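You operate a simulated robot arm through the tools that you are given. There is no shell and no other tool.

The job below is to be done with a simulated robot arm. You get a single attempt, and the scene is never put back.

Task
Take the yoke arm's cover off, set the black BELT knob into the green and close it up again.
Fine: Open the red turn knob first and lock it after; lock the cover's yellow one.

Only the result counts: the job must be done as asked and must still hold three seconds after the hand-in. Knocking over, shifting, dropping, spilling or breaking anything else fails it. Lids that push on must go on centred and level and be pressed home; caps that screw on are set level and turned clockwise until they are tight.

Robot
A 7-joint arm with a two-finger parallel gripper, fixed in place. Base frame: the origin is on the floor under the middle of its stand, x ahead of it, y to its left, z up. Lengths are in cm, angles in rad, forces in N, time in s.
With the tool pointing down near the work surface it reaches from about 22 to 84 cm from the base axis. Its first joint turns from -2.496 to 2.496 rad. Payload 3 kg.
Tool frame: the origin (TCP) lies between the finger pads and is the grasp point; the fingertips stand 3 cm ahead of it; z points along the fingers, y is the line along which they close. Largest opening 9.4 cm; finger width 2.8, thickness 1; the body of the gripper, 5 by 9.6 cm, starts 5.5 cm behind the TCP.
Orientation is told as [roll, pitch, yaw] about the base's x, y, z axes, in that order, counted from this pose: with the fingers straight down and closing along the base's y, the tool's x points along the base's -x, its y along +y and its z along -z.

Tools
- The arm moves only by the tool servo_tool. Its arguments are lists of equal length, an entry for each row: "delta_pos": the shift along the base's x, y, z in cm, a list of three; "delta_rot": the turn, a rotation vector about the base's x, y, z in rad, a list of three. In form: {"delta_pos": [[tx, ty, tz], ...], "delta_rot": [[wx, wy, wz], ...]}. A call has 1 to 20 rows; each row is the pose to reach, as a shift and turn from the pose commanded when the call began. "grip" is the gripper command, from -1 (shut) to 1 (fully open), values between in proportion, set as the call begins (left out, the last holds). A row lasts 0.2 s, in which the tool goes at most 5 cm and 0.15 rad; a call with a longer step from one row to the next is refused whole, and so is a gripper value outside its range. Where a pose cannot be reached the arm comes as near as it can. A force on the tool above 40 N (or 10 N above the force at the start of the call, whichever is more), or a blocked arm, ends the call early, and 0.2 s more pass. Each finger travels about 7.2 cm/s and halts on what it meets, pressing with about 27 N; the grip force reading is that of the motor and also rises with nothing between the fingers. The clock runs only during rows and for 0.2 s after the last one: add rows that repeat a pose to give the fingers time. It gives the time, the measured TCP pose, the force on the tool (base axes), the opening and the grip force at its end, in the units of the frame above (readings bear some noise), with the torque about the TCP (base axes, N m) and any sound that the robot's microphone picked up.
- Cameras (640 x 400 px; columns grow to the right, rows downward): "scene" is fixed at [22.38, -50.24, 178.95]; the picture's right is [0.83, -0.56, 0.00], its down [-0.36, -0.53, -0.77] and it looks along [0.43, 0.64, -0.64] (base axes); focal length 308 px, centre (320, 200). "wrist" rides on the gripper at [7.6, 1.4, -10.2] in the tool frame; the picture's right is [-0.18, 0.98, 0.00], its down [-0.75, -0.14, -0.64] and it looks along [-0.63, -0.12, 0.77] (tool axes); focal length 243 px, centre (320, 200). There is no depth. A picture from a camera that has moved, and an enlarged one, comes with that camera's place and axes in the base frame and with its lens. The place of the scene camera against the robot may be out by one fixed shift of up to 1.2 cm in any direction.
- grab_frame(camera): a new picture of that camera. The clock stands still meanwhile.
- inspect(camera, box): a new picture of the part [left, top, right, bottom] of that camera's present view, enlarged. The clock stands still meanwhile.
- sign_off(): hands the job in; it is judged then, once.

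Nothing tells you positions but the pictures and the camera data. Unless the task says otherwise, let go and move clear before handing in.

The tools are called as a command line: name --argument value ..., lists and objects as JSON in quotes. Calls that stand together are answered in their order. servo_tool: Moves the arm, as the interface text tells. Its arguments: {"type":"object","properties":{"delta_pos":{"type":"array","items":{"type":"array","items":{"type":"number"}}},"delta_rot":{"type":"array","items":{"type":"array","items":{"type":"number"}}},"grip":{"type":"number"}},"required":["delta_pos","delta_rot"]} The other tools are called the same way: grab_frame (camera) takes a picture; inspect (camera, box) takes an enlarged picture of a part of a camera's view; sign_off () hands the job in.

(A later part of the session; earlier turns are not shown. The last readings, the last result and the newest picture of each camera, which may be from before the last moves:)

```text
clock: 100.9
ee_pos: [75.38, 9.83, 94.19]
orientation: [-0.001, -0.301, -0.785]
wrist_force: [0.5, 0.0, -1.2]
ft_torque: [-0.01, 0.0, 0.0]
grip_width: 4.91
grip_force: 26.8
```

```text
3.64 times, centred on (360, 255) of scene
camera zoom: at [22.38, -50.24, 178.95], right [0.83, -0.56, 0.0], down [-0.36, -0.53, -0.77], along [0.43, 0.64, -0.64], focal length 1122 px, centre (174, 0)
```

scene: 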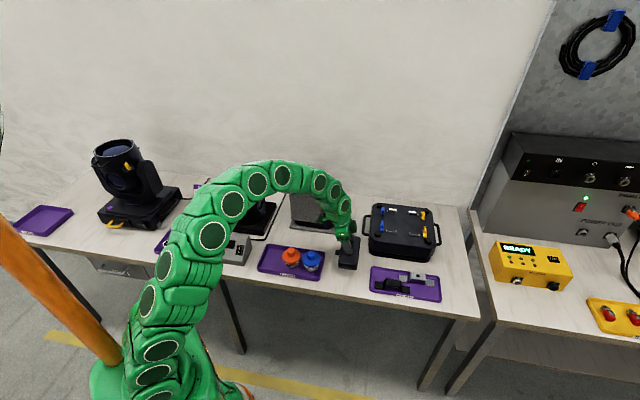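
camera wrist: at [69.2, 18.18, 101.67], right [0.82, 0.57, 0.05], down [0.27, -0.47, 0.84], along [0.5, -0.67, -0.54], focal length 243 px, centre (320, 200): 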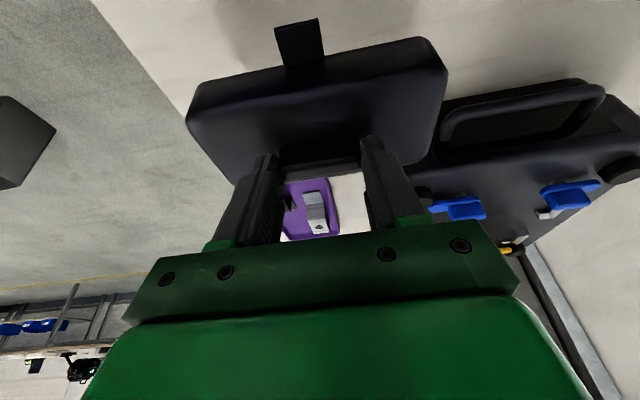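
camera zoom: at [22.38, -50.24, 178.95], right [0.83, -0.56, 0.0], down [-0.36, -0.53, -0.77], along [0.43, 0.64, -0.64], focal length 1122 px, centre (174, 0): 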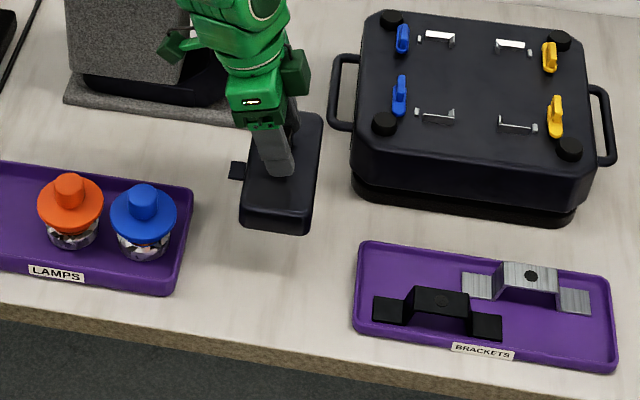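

The cover hangs in the gripper just as it did before. I carry it up and back, turning it +90° again.

servo_tool --delta_pos '[[0, 0, 4], [-1, -0.1, 8], [-2, -0.2, 12], [-2.2, -0.3, 16], [-2.2, -0.3, 16]]' --delta_rot '[[0, 0, 0], [0, 0, 0], [0, 0, 0], [0, 0, 0], [0, 0, 0]]'

servo_tool --delta_pos '[[0, 0, 3], [-1, 1, 5], [-2, 2.5, 6], [-3, 4, 6.5], [-4, 5, 7], [-5, 6, 7.5], [-6, 7, 8], [-7, 8, 8.5], [-8, 9, 9], [-8.5, 10, 9], [-9, 11, 9], [-9.5, 12, 9], [-10, 13, 9], [-10, 13, 9]]' --delta_rot '[[0, 0, 0.0], [0, 0, 0.14], [0, 0, 0.27], [0, 0, 0.4], [0, 0, 0.53], [0, 0, 0.66], [0, 0, 0.79], [0, 0, 0.92], [0, 0, 1.05], [0, 0, 1.18], [0, 0, 1.31], [0, 0, 1.44], [0, 0, 1.57], [0, 0, 1.57]]'

grab_frame --camera "wrist"

grab_frame --camera "scene"

```text
clock: 102.1
ee_pos: [73.14, 9.45, 110.29]
orientation: [0.0, -0.301, -0.786]
wrist_force: [-0.1, 0.1, -1.0]
ft_torque: [0.05, 0.01, 0.03]
grip_width: 4.9
grip_force: 26.8
```

```text
clock: 105.1
ee_pos: [63.27, 22.37, 119.14]
orientation: [0.001, -0.299, 0.785]
wrist_force: [-0.7, 0.4, -1.3]
ft_torque: [-0.02, 0.01, 0.0]
grip_width: 4.89
grip_force: 26.9
```

```text
taken
camera wrist: at [55.05, 16.2, 126.53], right [-0.57, 0.82, 0.05], down [0.47, 0.27, 0.84], along [0.67, 0.5, -0.55], focal length 243 px, centre (320, 200)
```

wrist: 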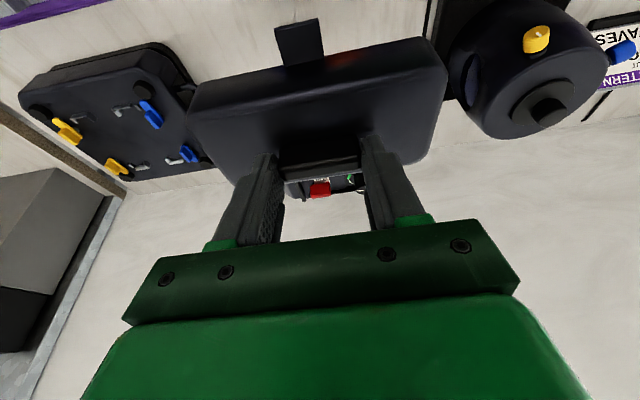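

```text
taken
```

scene: 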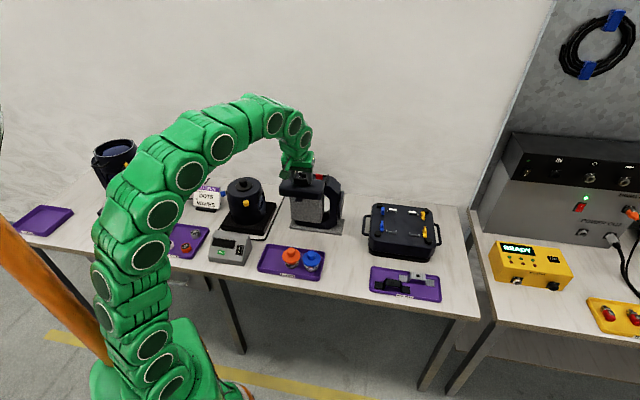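

The cover is back in front of the yoke in the right orientation. I bring it above the arm along the reverse of the path I took off.

servo_tool --delta_pos '[[0, 0, 0.37], [0, 2.17, 0.37], [0, 4.17, 0.37], [3, 7.17, 0.37], [6, 9.17, 0.37], [9, 11.17, 0.37], [10.5, 12.17, -0.23], [11.5, 12.87, -1.03], [12, 13.17, -1.83], [12, 13.17, -1.83], [12, 13.17, -1.83]]' --delta_rot '[[0, 0, 0], [0, 0, 0], [0, 0, 0], [0, 0, 0], [0, 0, 0], [0, 0, 0], [0, 0, 0], [0, 0, 0], [0, 0, 0], [0, 0, 0], [0, 0, 0]]'

grab_frame --camera "wrist"

inspect --camera "scene" --box '[270, 140, 350, 200]'

```text
clock: 107.5
ee_pos: [75.27, 35.74, 117.36]
orientation: [0.0, -0.3, 0.784]
wrist_force: [-0.3, -0.5, -0.2]
ft_torque: [0.04, 0.01, -0.02]
grip_width: 4.9
grip_force: 27.5
```

```text
taken
camera wrist: at [67.02, 29.43, 124.8], right [-0.57, 0.82, 0.05], down [0.47, 0.27, 0.84], along [0.67, 0.5, -0.55], focal length 243 px, centre (320, 200)
```

wrist: 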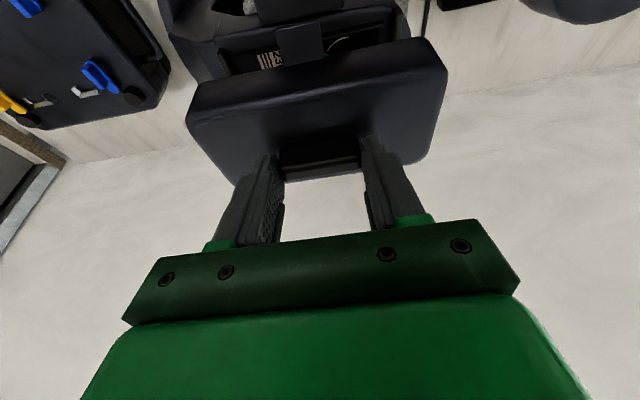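

```text
6.67 times, centred on (310, 170) of scene
camera zoom: at [22.38, -50.24, 178.95], right [0.83, -0.56, 0.0], down [-0.36, -0.53, -0.77], along [0.43, 0.64, -0.64], focal length 2056 px, centre (387, 400)
```

zoom: 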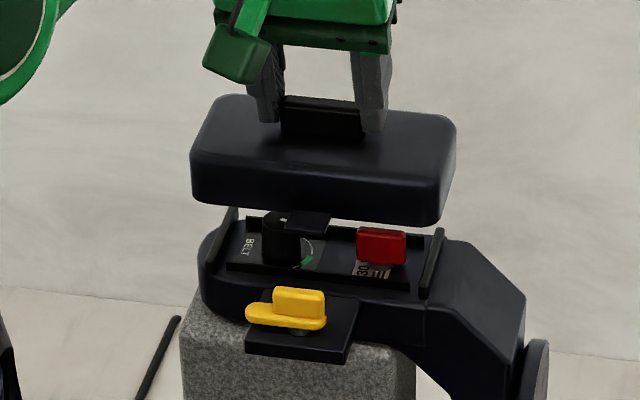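

The TCP is within half a millimetre of the original lift position. I lower the cover towards the guides in steps.

servo_tool --delta_pos '[[0.02, -0.05, -1], [0.02, -0.05, -2], [0.02, -0.05, -3], [0.02, -0.05, -3.8], [0.02, -0.05, -3.8]]' --delta_rot '[[0, 0, 0], [0, 0, 0], [0, 0, 0], [0, 0, 0], [0, 0, 0]]'

grab_frame --camera "wrist"

inspect --camera "scene" --box '[280, 150, 350, 200]'

```text
clock: 108.7
ee_pos: [75.42, 35.46, 113.55]
orientation: [0.0, -0.3, 0.782]
wrist_force: [0.0, -0.5, -1.4]
ft_torque: [0.0, -0.02, -0.01]
grip_width: 4.92
grip_force: 26.5
```

```text
taken
camera wrist: at [67.14, 29.25, 121.0], right [-0.57, 0.82, 0.05], down [0.47, 0.27, 0.84], along [0.67, 0.5, -0.55], focal length 243 px, centre (320, 200)
```

wrist: 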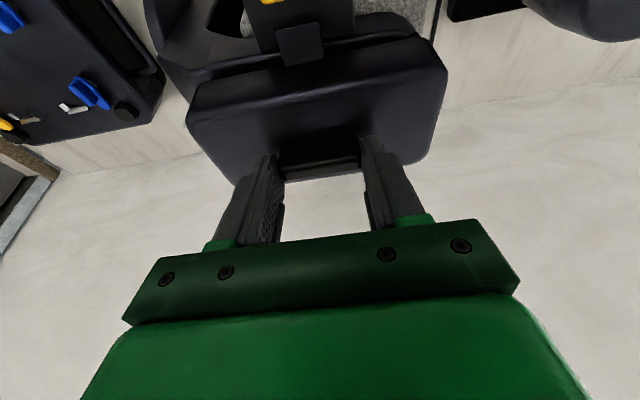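

```text
8.00 times, centred on (315, 175) of scene
camera zoom: at [22.38, -50.24, 178.95], right [0.83, -0.56, 0.0], down [-0.36, -0.53, -0.77], along [0.43, 0.64, -0.64], focal length 2468 px, centre (360, 400)
```

zoom: 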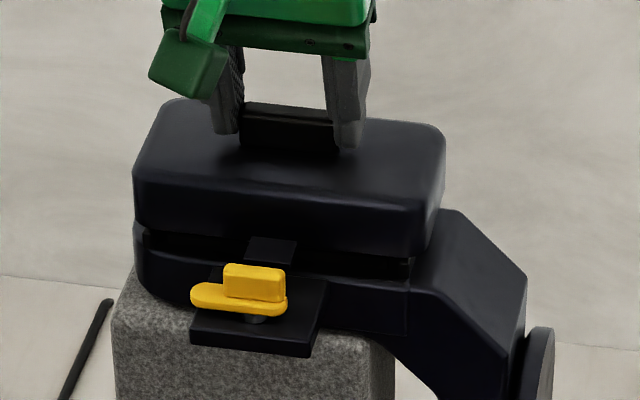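

Compared with the lift-off picture it is about 0.2 cm too far to the right. I shift it back and compare again.

servo_tool --delta_pos '[[-0.11, 0.13, -0.15], [-0.11, 0.13, -0.15], [-0.11, 0.13, -0.15]]' --delta_rot '[[0, 0, 0.002], [0, 0, 0.002], [0, 0, 0.002]]'

grab_frame --camera "wrist"

inspect --camera "scene" --box '[280, 150, 350, 200]'

```text
clock: 109.5
ee_pos: [75.22, 35.56, 113.31]
orientation: [0.002, -0.301, 0.785]
wrist_force: [0.6, 0.0, -1.0]
ft_torque: [-0.03, 0.01, 0.01]
grip_width: 4.9
grip_force: 27.3
```

```text
taken
camera wrist: at [67.0, 29.36, 120.84], right [-0.57, 0.82, 0.05], down [0.47, 0.28, 0.84], along [0.67, 0.5, -0.55], focal length 243 px, centre (320, 200)
```

wrist: 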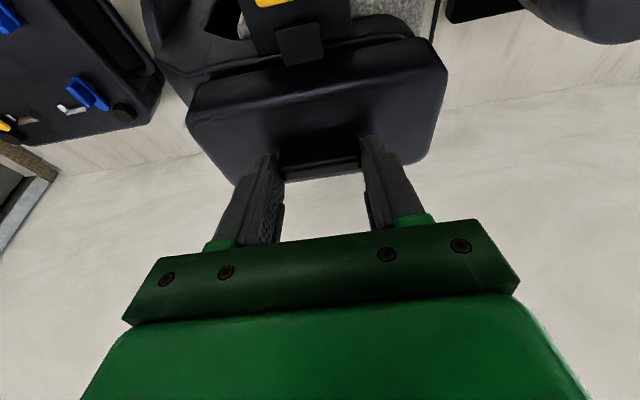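

```text
8.00 times, centred on (315, 175) of scene
camera zoom: at [22.38, -50.24, 178.95], right [0.83, -0.56, 0.0], down [-0.36, -0.53, -0.77], along [0.43, 0.64, -0.64], focal length 2468 px, centre (360, 400)
```

zoom: 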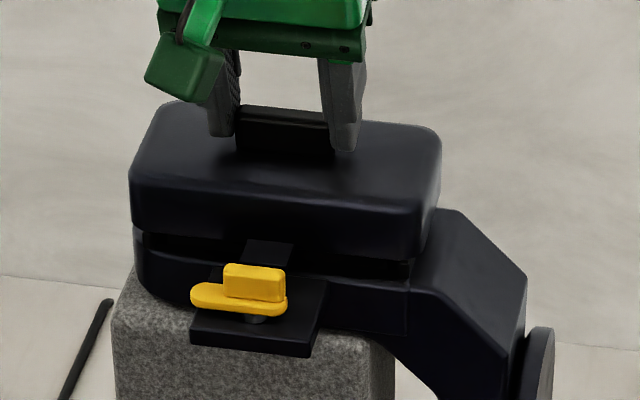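

Now it matches the lift-off picture. I lower gently towards the seat.

servo_tool --delta_pos '[[0, 0, -0.3], [0, 0, -0.6], [0, 0, -0.9], [0, 0, -0.9]]' --delta_rot '[[0, 0, 0], [0, 0, 0], [0, 0, 0], [0, 0, 0]]'

inspect --camera "scene" --box '[280, 150, 350, 200]'

```text
clock: 110.5
ee_pos: [75.1, 35.74, 112.37]
orientation: [-0.001, -0.302, 0.786]
wrist_force: [-0.5, 0.3, -0.7]
ft_torque: [-0.02, 0.0, -0.01]
grip_width: 4.93
grip_force: 27.1
```

```text
8.00 times, centred on (315, 175) of scene
camera zoom: at [22.38, -50.24, 178.95], right [0.83, -0.56, 0.0], down [-0.36, -0.53, -0.77], along [0.43, 0.64, -0.64], focal length 2468 px, centre (360, 400)
```

zoom: 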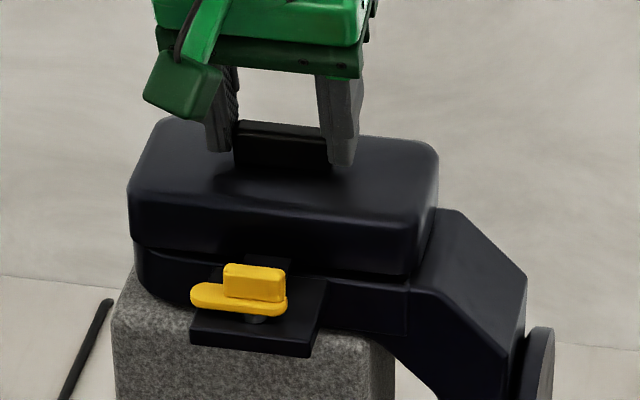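

inspect --camera "wrist" --box '[180, 0, 460, 200]'

```text
2.00 times, centred on (320, 100) of wrist
camera zoom: at [66.93, 29.48, 119.92], right [-0.57, 0.82, 0.05], down [0.47, 0.28, 0.84], along [0.67, 0.5, -0.55], focal length 485 px, centre (320, 400)
```

zoom: 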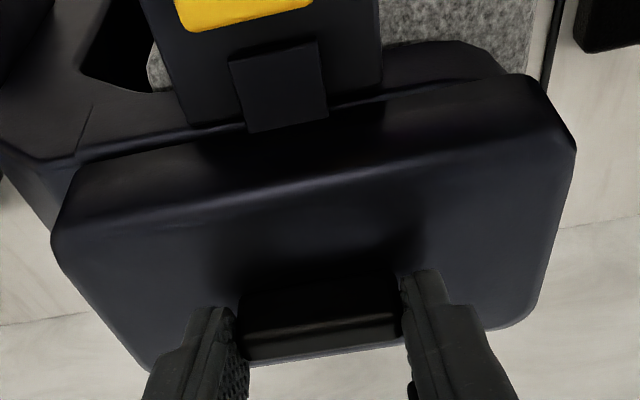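

It drifted about 0.15 cm to the left while lowering. I correct that and lower the last bit while watching the force.

servo_tool --delta_pos '[[0.1, -0.1, 0], [0.1, -0.1, -0.1], [0.1, -0.1, -0.1]]' --delta_rot '[[0, 0, 0], [0, 0, 0], [0, 0, 0]]'

inspect --camera "scene" --box '[280, 150, 350, 200]'

inspect --camera "wrist" --box '[180, 0, 460, 200]'

```text
clock: 111.3
ee_pos: [75.22, 35.59, 112.33]
orientation: [-0.001, -0.302, 0.787]
wrist_force: [-0.5, 1.1, -0.6]
ft_torque: [0.01, 0.0, 0.0]
grip_width: 4.92
grip_force: 26.7
```

```text
8.00 times, centred on (315, 175) of scene
camera zoom: at [22.38, -50.24, 178.95], right [0.83, -0.56, 0.0], down [-0.36, -0.53, -0.77], along [0.43, 0.64, -0.64], focal length 2468 px, centre (360, 400)
```

zoom: 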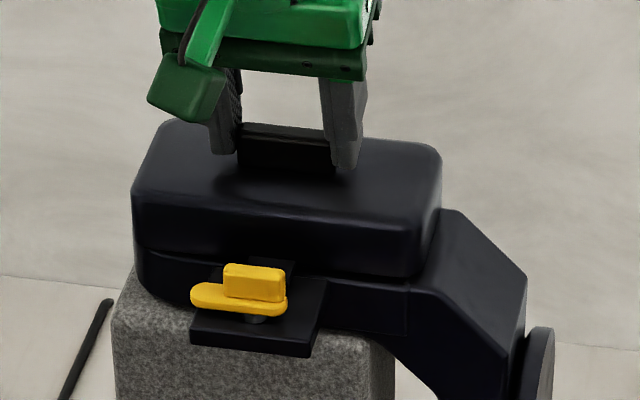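

```text
2.00 times, centred on (320, 100) of wrist
camera zoom: at [67.06, 29.37, 119.78], right [-0.57, 0.82, 0.05], down [0.47, 0.28, 0.84], along [0.67, 0.5, -0.55], focal length 485 px, centre (320, 400)
```

zoom: 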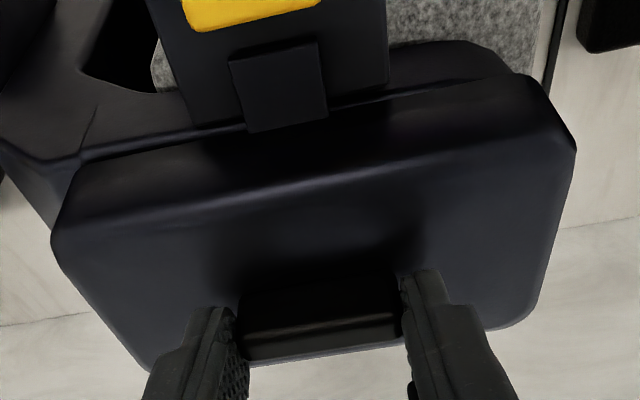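

Aligned with the seated picture. I lower the last millimetres.

servo_tool --delta_pos '[[0, 0, -0.12], [0, 0, -0.24], [0, 0, -0.35], [0, 0, -0.35]]' --delta_rot '[[0, 0, 0], [0, 0, 0], [0, 0, 0], [0, 0, 0]]'

inspect --camera "scene" --box '[280, 150, 350, 200]'

inspect --camera "wrist" --box '[180, 0, 460, 200]'

```text
clock: 112.3
ee_pos: [75.3, 35.58, 111.98]
orientation: [-0.001, -0.301, 0.785]
wrist_force: [0.2, 0.4, -1.7]
ft_torque: [0.03, -0.01, 0.02]
grip_width: 4.89
grip_force: 27.0
```

```text
8.00 times, centred on (315, 175) of scene
camera zoom: at [22.38, -50.24, 178.95], right [0.83, -0.56, 0.0], down [-0.36, -0.53, -0.77], along [0.43, 0.64, -0.64], focal length 2468 px, centre (360, 400)
```

zoom: 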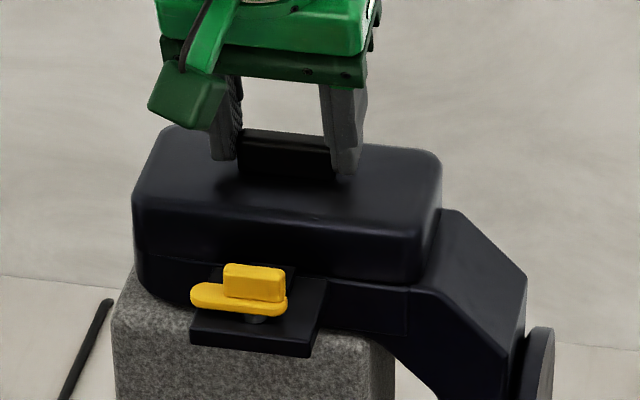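

```text
2.00 times, centred on (320, 100) of wrist
camera zoom: at [67.06, 29.35, 119.42], right [-0.57, 0.82, 0.05], down [0.47, 0.28, 0.84], along [0.67, 0.5, -0.55], focal length 485 px, centre (320, 400)
```

zoom: 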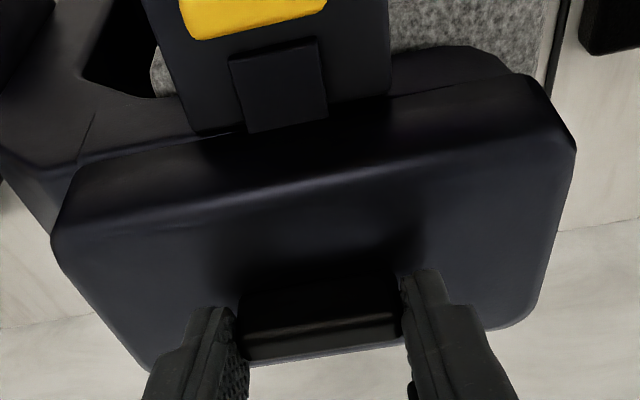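

No contact yet; I continue down in 1 mm steps.

servo_tool --delta_pos '[[0, 0, -0.1], [0, 0, -0.2], [0, 0, -0.2]]' --delta_rot '[[0, 0, 0], [0, 0, 0], [0, 0, 0]]'

```text
clock: 113.1
ee_pos: [75.39, 35.55, 111.8]
orientation: [-0.001, -0.303, 0.784]
wrist_force: [-1.4, -3.5, 24.6]
ft_torque: [0.06, -0.11, -0.01]
grip_width: 4.97
grip_force: 27.0
```

Contact at 25 N, at the original seated height. I compare the pictures.

inspect --camera "scene" --box '[280, 150, 350, 200]'

inspect --camera "wrist" --box '[180, 0, 460, 200]'

```text
8.00 times, centred on (315, 175) of scene
camera zoom: at [22.38, -50.24, 178.95], right [0.83, -0.56, 0.0], down [-0.36, -0.53, -0.77], along [0.43, 0.64, -0.64], focal length 2468 px, centre (360, 400)
```

zoom: 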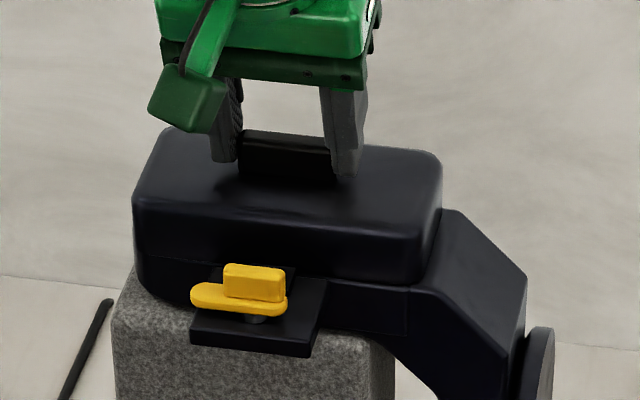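

```text
2.00 times, centred on (320, 100) of wrist
camera zoom: at [67.04, 29.32, 119.29], right [-0.57, 0.82, 0.05], down [0.47, 0.27, 0.84], along [0.67, 0.5, -0.54], focal length 485 px, centre (320, 400)
```

zoom: 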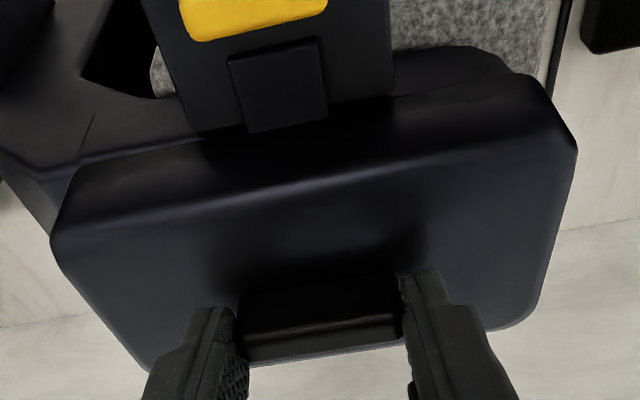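

It matches the original seated picture. I ease off slightly, open and lift clear to look at the seam.

servo_tool --delta_pos '[[0, 0, 0.08], [0, 0, 0.08]]' --delta_rot '[[0, 0, 0], [0, 0, 0]]'

servo_tool --delta_pos '[[0, 0, 0], [0, 0, 0], [0, 0, 0], [-0.1, -0.1, 1], [-1, -1, 3], [-3, -2.5, 4.5], [-6, -5.5, 5.5], [-6, -5.5, 5.5]]' --delta_rot '[[0, 0, 0], [0, 0, 0], [0, 0, 0], [0, 0, 0], [0, 0, 0], [0, 0, 0], [0, 0, 0], [0, 0, 0]]' --grip 0.4

inspect --camera "scene" --box '[285, 160, 345, 200]'

grab_frame --camera "wrist"

```text
clock: 113.7
ee_pos: [75.3, 35.59, 111.7]
orientation: [-0.001, -0.302, 0.786]
wrist_force: [7.2, 3.5, 23.4]
ft_torque: [0.3, -0.43, -0.03]
grip_width: 4.92
grip_force: 27.3
```

```text
clock: 115.5
ee_pos: [69.23, 29.99, 117.61]
orientation: [-0.002, -0.302, 0.785]
wrist_force: [0.5, 0.5, -0.1]
ft_torque: [0.02, 0.0, 0.0]
grip_width: 6.58
grip_force: 0.0
```

```text
10.00 times, centred on (315, 180) of scene
camera zoom: at [22.38, -50.24, 178.95], right [0.83, -0.56, 0.0], down [-0.36, -0.53, -0.77], along [0.43, 0.64, -0.64], focal length 3084 px, centre (370, 400)
```

zoom: 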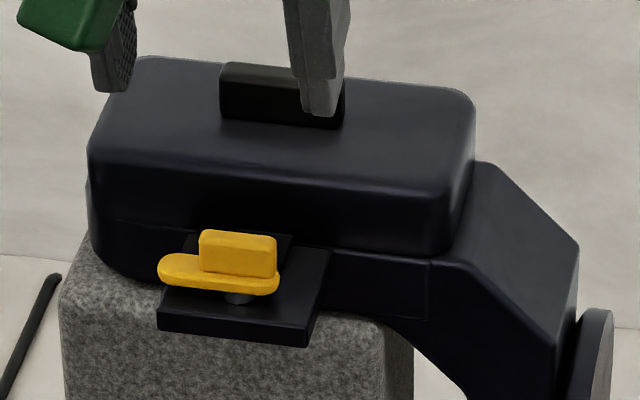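

```text
taken
camera wrist: at [61.09, 23.88, 125.09], right [-0.57, 0.82, 0.05], down [0.47, 0.28, 0.84], along [0.67, 0.5, -0.54], focal length 243 px, centre (320, 200)
```

wrist: 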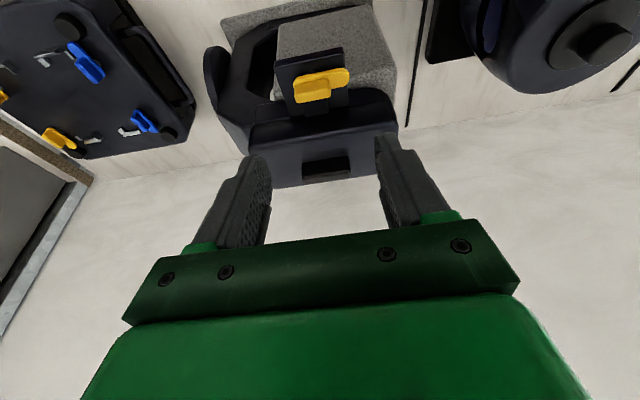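

The cover sits at the right height but looks about 1.5 mm to the right of where it started. I'll compare the tab against the plate, which was exactly centred originally.

inspect --camera "wrist" --box '[260, 40, 370, 140]'

inspect --camera "wrist" --box '[235, 75, 415, 195]'

```text
4.00 times, centred on (315, 90) of wrist
camera zoom: at [61.09, 23.88, 125.09], right [-0.57, 0.82, 0.05], down [0.47, 0.28, 0.84], along [0.67, 0.5, -0.54], focal length 970 px, centre (340, 640)
```

zoom: 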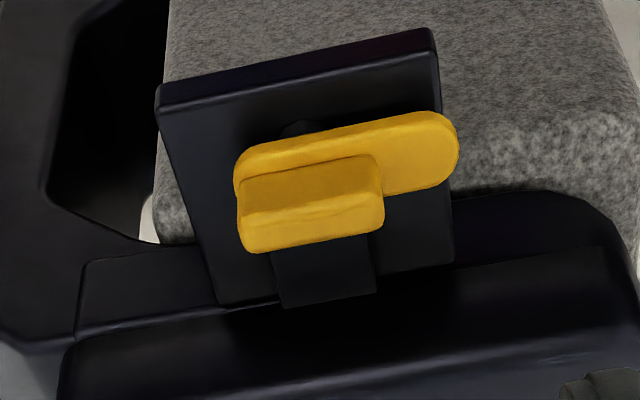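

```text
3.33 times, centred on (325, 135) of wrist
camera zoom: at [61.09, 23.88, 125.09], right [-0.57, 0.82, 0.05], down [0.47, 0.28, 0.84], along [0.67, 0.5, -0.54], focal length 809 px, centre (303, 417)
```

zoom: 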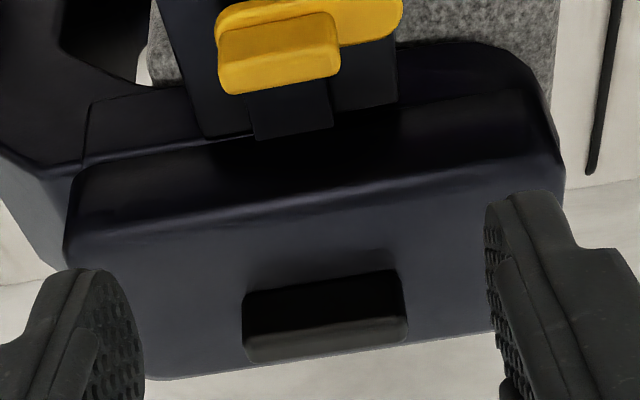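

The tab is about 2 mm off the plate's centre towards the right, so I'll regrip and nudge the cover back. First I return above the handle.

servo_tool --delta_pos '[[2, 1.8, -0.5], [4, 3.7, -1], [6, 5.5, -2], [6, 5.5, -2.8], [6, 5.5, -2.8]]' --delta_rot '[[0, 0, 0], [0, 0, 0], [0, 0, 0], [0, 0, 0], [0, 0, 0]]'

inspect --camera "wrist" --box '[240, 70, 400, 200]'

inspect --camera "wrist" --box '[220, 0, 400, 100]'

```text
clock: 116.7
ee_pos: [75.53, 35.71, 114.77]
orientation: [0.0, -0.301, 0.787]
wrist_force: [0.9, 0.4, 0.4]
ft_torque: [0.0, 0.0, -0.01]
grip_width: 6.57
grip_force: 0.0
```

```text
3.08 times, centred on (320, 135) of wrist
camera zoom: at [67.25, 29.39, 122.25], right [-0.57, 0.82, 0.05], down [0.47, 0.28, 0.84], along [0.67, 0.5, -0.55], focal length 746 px, centre (320, 400)
```

zoom: 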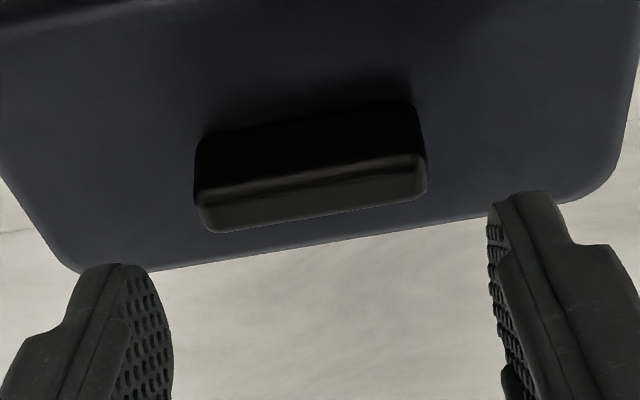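

```text
3.56 times, centred on (310, 50) of wrist
camera zoom: at [67.25, 29.39, 122.25], right [-0.57, 0.82, 0.05], down [0.47, 0.28, 0.84], along [0.67, 0.5, -0.55], focal length 863 px, centre (356, 733)
```

zoom: 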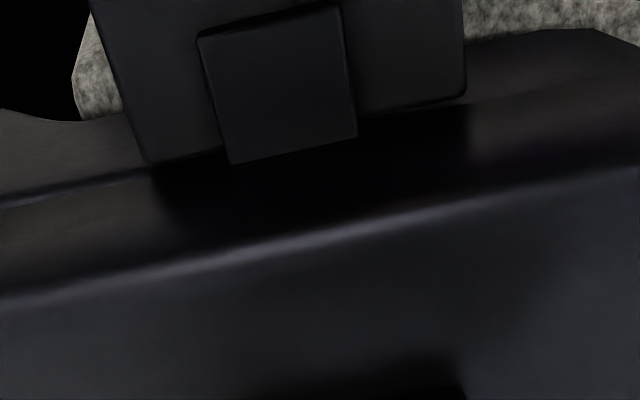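

The handle sits about 1.5 mm to the right of its original centre, with no yaw error. I close the gripper centred on the original position so it pulls the cover back.

servo_tool --delta_pos '[[-0.18, 0.02, -1.2], [-0.18, 0.02, -2.2], [-0.18, 0.02, -2.7], [-0.18, 0.02, -2.7]]' --delta_rot '[[0, 0, 0], [0, 0, 0], [0, 0, 0], [0, 0, 0]]'

inspect --camera "wrist" --box '[220, 80, 420, 220]'

```text
clock: 117.7
ee_pos: [75.14, 35.61, 111.91]
orientation: [-0.001, -0.301, 0.785]
wrist_force: [0.3, -0.3, -0.2]
ft_torque: [-0.05, 0.02, -0.02]
grip_width: 6.55
grip_force: 0.1
```

```text
2.86 times, centred on (320, 150) of wrist
camera zoom: at [66.92, 29.36, 119.49], right [-0.57, 0.82, 0.05], down [0.47, 0.28, 0.84], along [0.67, 0.5, -0.55], focal length 693 px, centre (320, 343)
```

zoom: 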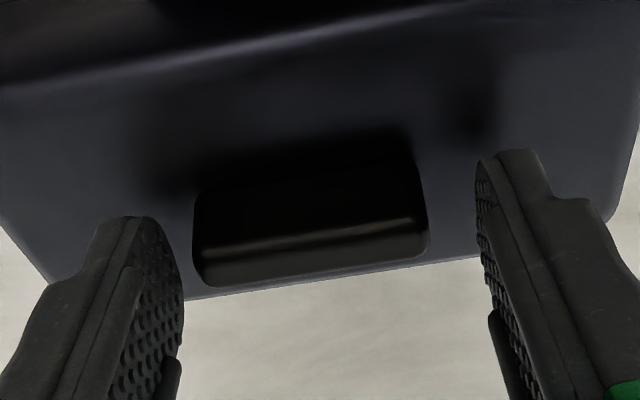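

servo_tool --delta_pos '[[0.05, -0.05, 0], [0.05, -0.05, 0], [0.05, -0.05, 0], [0.05, -0.05, 0], [0.05, -0.05, 0]]' --delta_rot '[[0, 0, 0], [0, 0, 0], [0, 0, 0], [0, 0, 0], [0, 0, 0]]' --grip -1

inspect --camera "scene" --box '[280, 150, 350, 200]'

inspect --camera "wrist" --box '[220, 0, 400, 100]'

```text
clock: 118.9
ee_pos: [75.13, 35.62, 112.03]
orientation: [0.0, -0.302, 0.786]
wrist_force: [-1.7, -0.7, 5.9]
ft_torque: [0.04, 0.1, -0.02]
grip_width: 4.92
grip_force: 27.1
```

```text
8.00 times, centred on (315, 175) of scene
camera zoom: at [22.38, -50.24, 178.95], right [0.83, -0.56, 0.0], down [-0.36, -0.53, -0.77], along [0.43, 0.64, -0.64], focal length 2468 px, centre (360, 400)
```

zoom: 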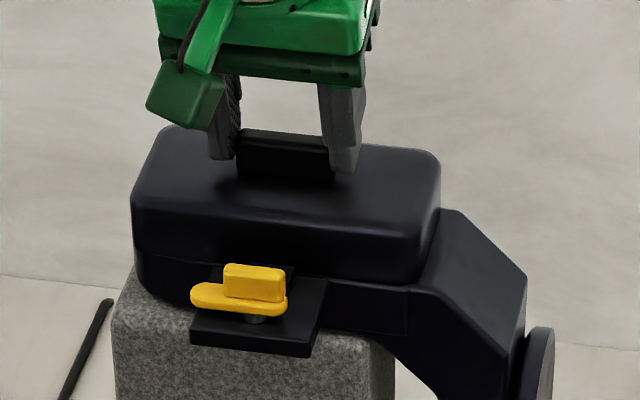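

```text
3.56 times, centred on (310, 50) of wrist
camera zoom: at [66.99, 29.38, 119.46], right [-0.57, 0.82, 0.05], down [0.47, 0.28, 0.84], along [0.67, 0.5, -0.54], focal length 863 px, centre (356, 733)
```

zoom: 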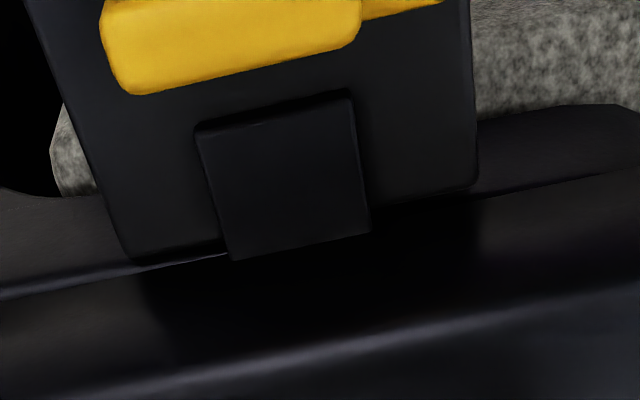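

The cover is centred again: the tab sits in the middle of the plate and the picture matches the original. I press it down through the fingertips to be sure it is home.

servo_tool --delta_pos '[[0, 0, -0.1], [0, 0, -0.18], [0, 0, -0.18], [0, 0, -0.18]]' --delta_rot '[[0, 0, 0], [0, 0, 0], [0, 0, 0], [0, 0, 0]]'

```text
clock: 119.9
ee_pos: [75.26, 35.61, 111.73]
orientation: [-0.002, -0.302, 0.785]
wrist_force: [6.5, 5.7, 23.2]
ft_torque: [0.39, -0.31, 0.0]
grip_width: 4.96
grip_force: 26.5
```

It holds firm at 23 N. I ease off, release and back away straight up, then check.

servo_tool --delta_pos '[[0, 0, 0.12], [0, 0, 0.12], [0, 0, 0.12]]' --delta_rot '[[0, 0, 0], [0, 0, 0], [0, 0, 0]]'

servo_tool --delta_pos '[[0, 0, 0], [0, 0, 0], [0, 0, 0], [0, 0, 1], [0, 0, 3], [-1.5, -1.5, 4.5], [-4, -4, 5.5], [-7, -7, 6], [-7, -7, 6]]' --delta_rot '[[0, 0, 0], [0, 0, 0], [0, 0, 0], [0, 0, 0], [0, 0, 0], [0, 0, 0], [0, 0, 0], [0, 0, 0], [0, 0, 0]]' --grip 0.4

inspect --camera "scene" --box '[285, 160, 345, 200]'

grab_frame --camera "wrist"

```text
clock: 120.7
ee_pos: [75.14, 35.43, 111.85]
orientation: [-0.001, -0.298, 0.785]
wrist_force: [-0.7, 2.6, 7.1]
ft_torque: [0.13, -0.04, -0.02]
grip_width: 4.92
grip_force: 27.0
```

```text
clock: 122.7
ee_pos: [67.92, 28.68, 117.72]
orientation: [-0.001, -0.3, 0.785]
wrist_force: [0.2, -0.4, -0.1]
ft_torque: [-0.01, 0.0, 0.03]
grip_width: 6.59
grip_force: 0.1
```

```text
10.00 times, centred on (315, 180) of scene
camera zoom: at [22.38, -50.24, 178.95], right [0.83, -0.56, 0.0], down [-0.36, -0.53, -0.77], along [0.43, 0.64, -0.64], focal length 3084 px, centre (370, 400)
```

zoom: 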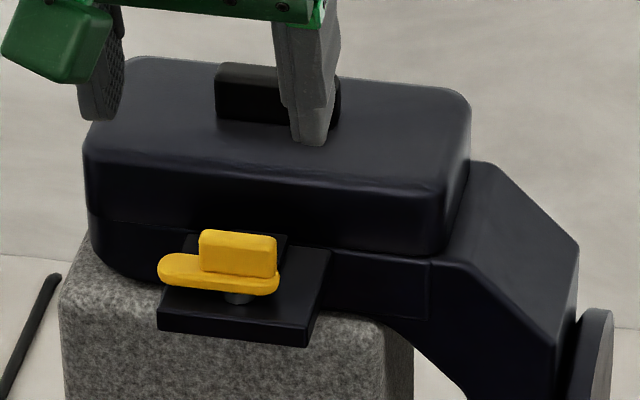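

```text
taken
camera wrist: at [59.74, 22.46, 125.18], right [-0.57, 0.82, 0.05], down [0.47, 0.28, 0.84], along [0.67, 0.5, -0.55], focal length 243 px, centre (320, 200)
```

wrist: 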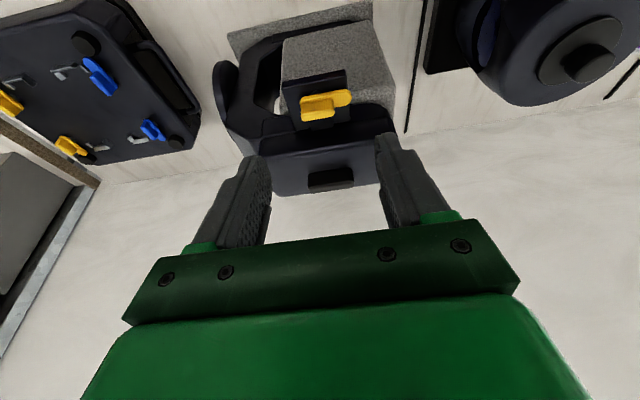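

The cover now matches its original position exactly. Next is the yellow knob: I straighten the tool, turn it to close across the bar and go over it.

servo_tool --delta_pos '[[-0.7, -0.6, 0.3], [-1.3, -1.1, 0.3], [-1.9, -1.7, 0.3], [-1.9, -1.7, 0.3]]' --delta_rot '[[-0.0707, 0.0707, 0], [-0.1414, 0.1414, 0], [-0.2121, 0.2121, 0], [-0.2121, 0.2121, 0]]' --grip -0.4

servo_tool --delta_pos '[[0, 0, 0], [0, 0, 0], [0, 0, 0], [0, 0, 0], [0.5, 0.4, 0], [1, 0.8, 0], [1.5, 1.3, 0], [2, 1.8, 0], [2.5, 2.3, 0], [3, 2.8, 0], [3.7, 3.4, 0], [4.5, 4, 0], [4.5, 4, -1], [4.5, 4, -1]]' --delta_rot '[[0, 0, 0.13], [0, 0, 0.26], [0, 0, 0.39], [0, 0, 0.52], [0, 0, 0.65], [0, 0, 0.78], [0, 0, 0.91], [0, 0, 1.04], [0, 0, 1.17], [0, 0, 1.3], [0, 0, 1.43], [0, 0, 1.571], [0, 0, 1.571], [0, 0, 1.571]]'

grab_frame --camera "wrist"

inspect --camera "wrist" --box '[240, 70, 400, 200]'

```text
clock: 123.7
ee_pos: [66.27, 26.83, 117.91]
orientation: [-0.002, -0.001, 0.785]
wrist_force: [-0.2, 0.2, 0.3]
ft_torque: [0.0, -0.01, 0.0]
grip_width: 2.82
grip_force: 0.0
```

```text
clock: 126.7
ee_pos: [70.87, 30.8, 117.01]
orientation: [0.0, -0.001, 2.358]
wrist_force: [-0.1, 0.3, -0.8]
ft_torque: [-0.01, -0.02, 0.01]
grip_width: 2.84
grip_force: 0.0
```

```text
taken
camera wrist: at [75.28, 24.57, 127.23], right [-0.82, -0.57, 0.0], down [-0.43, 0.63, 0.64], along [-0.36, 0.53, -0.77], focal length 243 px, centre (320, 200)
```

wrist: 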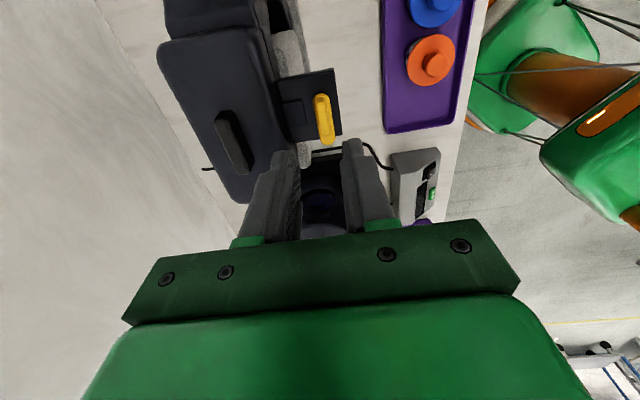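

```text
3.08 times, centred on (320, 135) of wrist
camera zoom: at [75.28, 24.57, 127.23], right [-0.82, -0.57, 0.0], down [-0.43, 0.63, 0.64], along [-0.36, 0.53, -0.77], focal length 746 px, centre (320, 400)
```

zoom: 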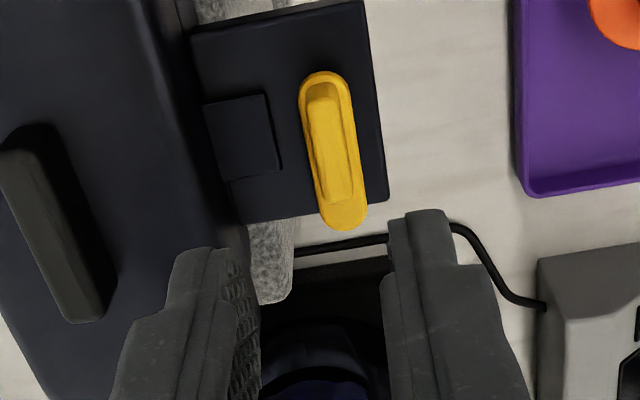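

I refine: bar centre at about (70.50, 30.90). I shift over it and lower partway to check clearance to the cover.

servo_tool --delta_pos '[[-0.39, -0.03, -1.5], [-0.39, -0.03, -3.5], [-0.39, -0.03, -5], [-0.39, -0.03, -5]]' --delta_rot '[[0, 0, 0], [0, 0, 0], [0, 0, 0], [0, 0, 0]]' --grip -0.48

inspect --camera "wrist" --box '[240, 90, 400, 220]'

inspect --camera "scene" --box '[285, 155, 345, 200]'

```text
clock: 127.7
ee_pos: [70.25, 30.74, 112.02]
orientation: [0.001, 0.0, 2.357]
wrist_force: [-0.1, -0.2, 0.2]
ft_torque: [0.03, -0.03, 0.01]
grip_width: 2.42
grip_force: 0.1
```

```text
3.08 times, centred on (320, 155) of wrist
camera zoom: at [74.76, 24.45, 122.3], right [-0.82, -0.57, 0.0], down [-0.43, 0.63, 0.64], along [-0.36, 0.53, -0.77], focal length 746 px, centre (320, 338)
```

zoom: 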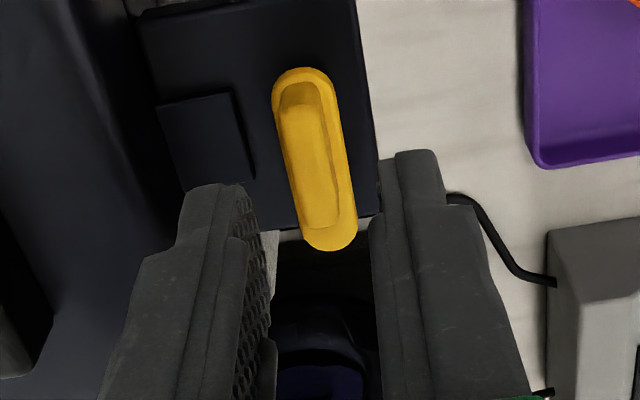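

```text
8.89 times, centred on (315, 178) of scene
camera zoom: at [22.38, -50.24, 178.95], right [0.83, -0.56, 0.0], down [-0.36, -0.53, -0.77], along [0.43, 0.64, -0.64], focal length 2742 px, centre (364, 400)
```

zoom: 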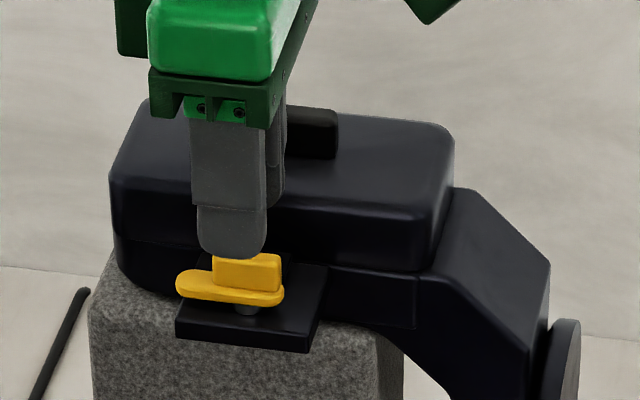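

The bar is slightly to one side; I correct by 1.7 mm and lower to grip height.

servo_tool --delta_pos '[[0.12, 0.12, -1], [0.12, 0.12, -2], [0.12, 0.12, -3.05], [0.12, 0.12, -3.05]]' --delta_rot '[[0, 0, 0], [0, 0, 0], [0, 0, 0], [0, 0, 0]]'

inspect --camera "wrist" --box '[240, 90, 400, 220]'

```text
clock: 128.7
ee_pos: [70.36, 31.12, 109.07]
orientation: [-0.001, -0.003, 2.355]
wrist_force: [0.1, -0.2, 0.0]
ft_torque: [0.01, -0.01, 0.01]
grip_width: 2.45
grip_force: 0.0
```

```text
3.08 times, centred on (320, 155) of wrist
camera zoom: at [74.87, 24.64, 119.24], right [-0.82, -0.57, 0.0], down [-0.43, 0.63, 0.64], along [-0.36, 0.53, -0.77], focal length 746 px, centre (320, 338)
```

zoom: 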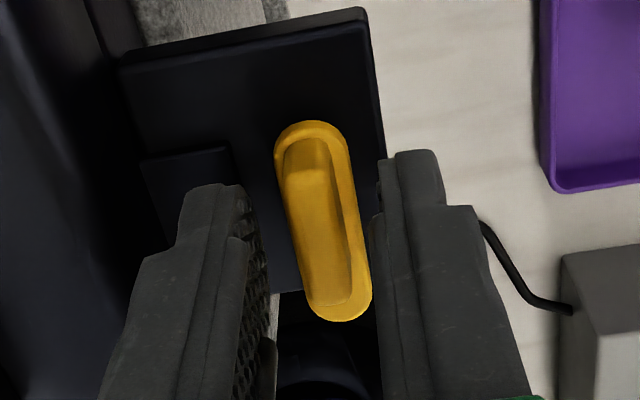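

The bar is between the fingers. I close.

servo_tool --delta_pos '[[0, 0, 0], [0, 0, 0], [0, 0, 0], [0, 0, 0]]' --delta_rot '[[0, 0, 0], [0, 0, 0], [0, 0, 0], [0, 0, 0]]' --grip -1

```text
clock: 129.7
ee_pos: [70.43, 31.06, 108.98]
orientation: [-0.001, -0.002, 2.356]
wrist_force: [0.3, -0.3, -1.9]
ft_torque: [0.0, 0.04, -0.04]
grip_width: 0.9
grip_force: 43.0
```

Held at 0.9 cm with no side load. I turn it clockwise in steps.

servo_tool --delta_pos '[[0, 0, 0], [0, 0, 0], [0, 0, 0], [0, 0, 0]]' --delta_rot '[[0, 0, -0.12], [0, 0, -0.24], [0, 0, -0.36], [0, 0, -0.36]]'

```text
clock: 130.7
ee_pos: [70.37, 30.94, 108.93]
orientation: [-0.002, 0.001, 1.997]
wrist_force: [16.8, 4.4, 2.5]
ft_torque: [0.75, 0.04, 0.02]
grip_width: 0.89
grip_force: 42.2
```

servo_tool --delta_pos '[[0.08, 0.02, 0.02], [0.08, 0.02, 0.02], [0.08, 0.02, 0.02], [0.08, 0.02, 0.02], [0.08, 0.02, 0.02]]' --delta_rot '[[0, 0, 0], [0, 0, -0.12], [0, 0, -0.24], [0, 0, -0.36], [0, 0, -0.36]]'

inspect --camera "scene" --box '[285, 155, 345, 200]'

```text
clock: 131.9
ee_pos: [70.57, 31.05, 109.02]
orientation: [0.001, -0.001, 1.635]
wrist_force: [1.6, 6.4, -0.9]
ft_torque: [-0.69, -0.11, 0.01]
grip_width: 0.86
grip_force: 43.0
```

```text
8.89 times, centred on (315, 178) of scene
camera zoom: at [22.38, -50.24, 178.95], right [0.83, -0.56, 0.0], down [-0.36, -0.53, -0.77], along [0.43, 0.64, -0.64], focal length 2742 px, centre (364, 400)
```

zoom: 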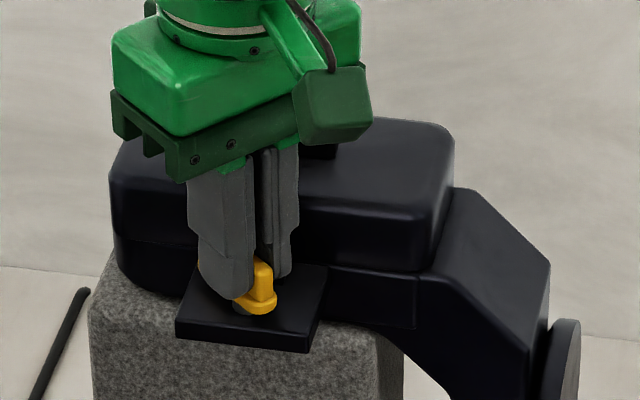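

It's turning smoothly with little load. I continue.

servo_tool --delta_pos '[[0.01, 0.04, 0], [0.01, 0.04, 0], [0.01, 0.04, 0], [0.01, 0.04, 0]]' --delta_rot '[[0, 0, -0.12], [0, 0, -0.24], [0, 0, -0.36], [0, 0, -0.36]]'

```text
clock: 132.9
ee_pos: [70.51, 31.06, 108.99]
orientation: [-0.002, 0.001, 1.276]
wrist_force: [-8.7, 0.5, 1.5]
ft_torque: [-0.29, 0.35, 0.01]
grip_width: 0.86
grip_force: 42.6
```

servo_tool --delta_pos '[[-0.04, 0, 0], [-0.04, 0, 0], [-0.04, 0, 0], [-0.04, 0, 0]]' --delta_rot '[[0, 0, -0.12], [0, 0, -0.24], [0, 0, -0.36], [0, 0, -0.36]]'

```text
clock: 133.9
ee_pos: [70.56, 31.01, 108.93]
orientation: [-0.003, 0.0, 0.915]
wrist_force: [4.1, -0.3, -7.8]
ft_torque: [0.21, -0.2, -0.02]
grip_width: 0.89
grip_force: 42.0
```

Near the end now; I go the last bit and feel for the stop.

servo_tool --delta_pos '[[0.02, 0, -0.02], [0.02, 0, -0.02], [0.02, 0, -0.02], [0.02, 0, -0.02]]' --delta_rot '[[0, 0, -0.07], [0, 0, -0.13], [0, 0, -0.18], [0, 0, -0.18]]'

inspect --camera "wrist" --box '[240, 100, 400, 220]'

inspect --camera "scene" --box '[285, 155, 345, 200]'

```text
clock: 134.9
ee_pos: [70.55, 31.02, 108.94]
orientation: [-0.002, -0.001, 0.736]
wrist_force: [13.5, -2.0, 2.2]
ft_torque: [0.26, -0.01, 1.26]
grip_width: 0.95
grip_force: 43.2
```

```text
3.33 times, centred on (320, 160) of wrist
camera zoom: at [64.03, 26.98, 119.23], right [-0.52, 0.85, 0.0], down [0.65, 0.4, 0.64], along [0.55, 0.34, -0.77], focal length 809 px, centre (320, 333)
```

zoom: 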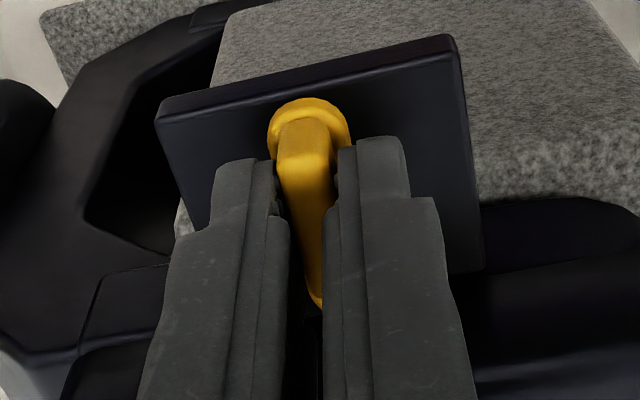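

```text
8.89 times, centred on (315, 178) of scene
camera zoom: at [22.38, -50.24, 178.95], right [0.83, -0.56, 0.0], down [-0.36, -0.53, -0.77], along [0.43, 0.64, -0.64], focal length 2742 px, centre (364, 400)
```

zoom: 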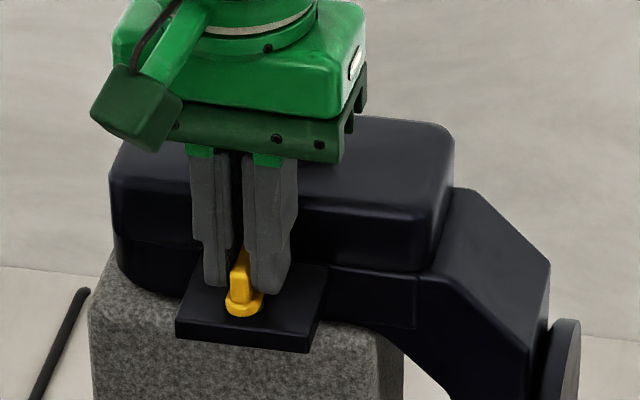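

It is against its clockwise stop (1.26 N m), so it's locked. I back off the twist, release and rise.

servo_tool --delta_pos '[[0, 0, 0], [0, 0, 0], [0, 0, 0], [0, 0, 0], [0, 0, 2], [0, 0, 5], [0, 0, 9], [-3, -2, 12], [-3, -2, 12]]' --delta_rot '[[0, 0, 0.045], [0, 0, 0.045], [0, 0, 0.045], [0, 0, 0.045], [0, 0, 0.045], [0, 0, 0.045], [0, 0, 0.045], [0, 0, 0.045], [0, 0, 0.045]]' --grip -0.3

grab_frame --camera "wrist"

inspect --camera "scene" --box '[285, 160, 345, 200]'

inspect --camera "wrist" --box '[250, 80, 400, 220]'

```text
clock: 136.9
ee_pos: [67.37, 28.98, 120.72]
orientation: [0.001, 0.002, 0.784]
wrist_force: [0.6, 0.4, 0.5]
ft_torque: [-0.02, 0.02, 0.01]
grip_width: 3.27
grip_force: 0.1
```

```text
taken
camera wrist: at [60.99, 24.67, 130.9], right [-0.56, 0.83, 0.0], down [0.63, 0.43, 0.64], along [0.53, 0.36, -0.77], focal length 243 px, centre (320, 200)
```

wrist: 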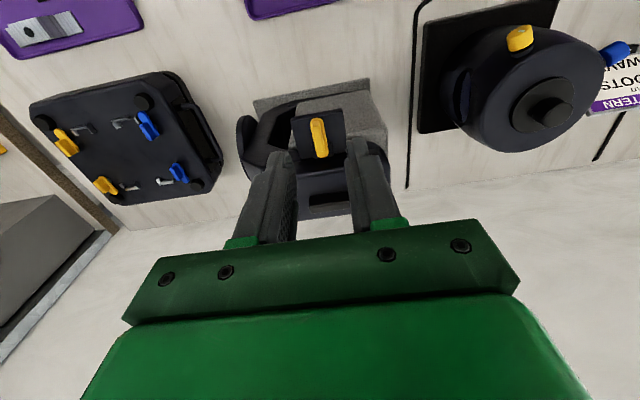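

```text
10.00 times, centred on (315, 180) of scene
camera zoom: at [22.38, -50.24, 178.95], right [0.83, -0.56, 0.0], down [-0.36, -0.53, -0.77], along [0.43, 0.64, -0.64], focal length 3084 px, centre (370, 400)
```

zoom: 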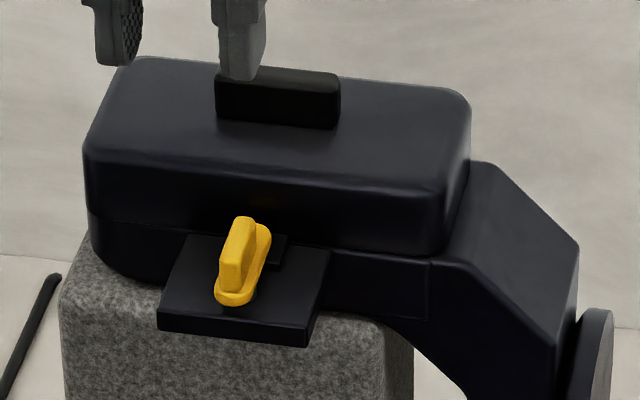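

```text
2.86 times, centred on (325, 150) of wrist
camera zoom: at [60.99, 24.67, 130.9], right [-0.56, 0.83, 0.0], down [0.63, 0.43, 0.64], along [0.53, 0.36, -0.77], focal length 693 px, centre (306, 343)
```

zoom: 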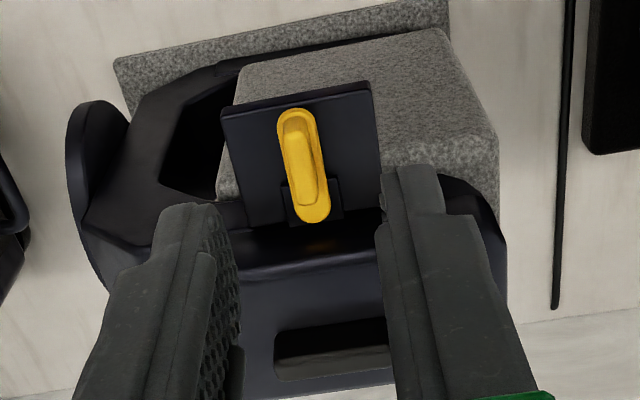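

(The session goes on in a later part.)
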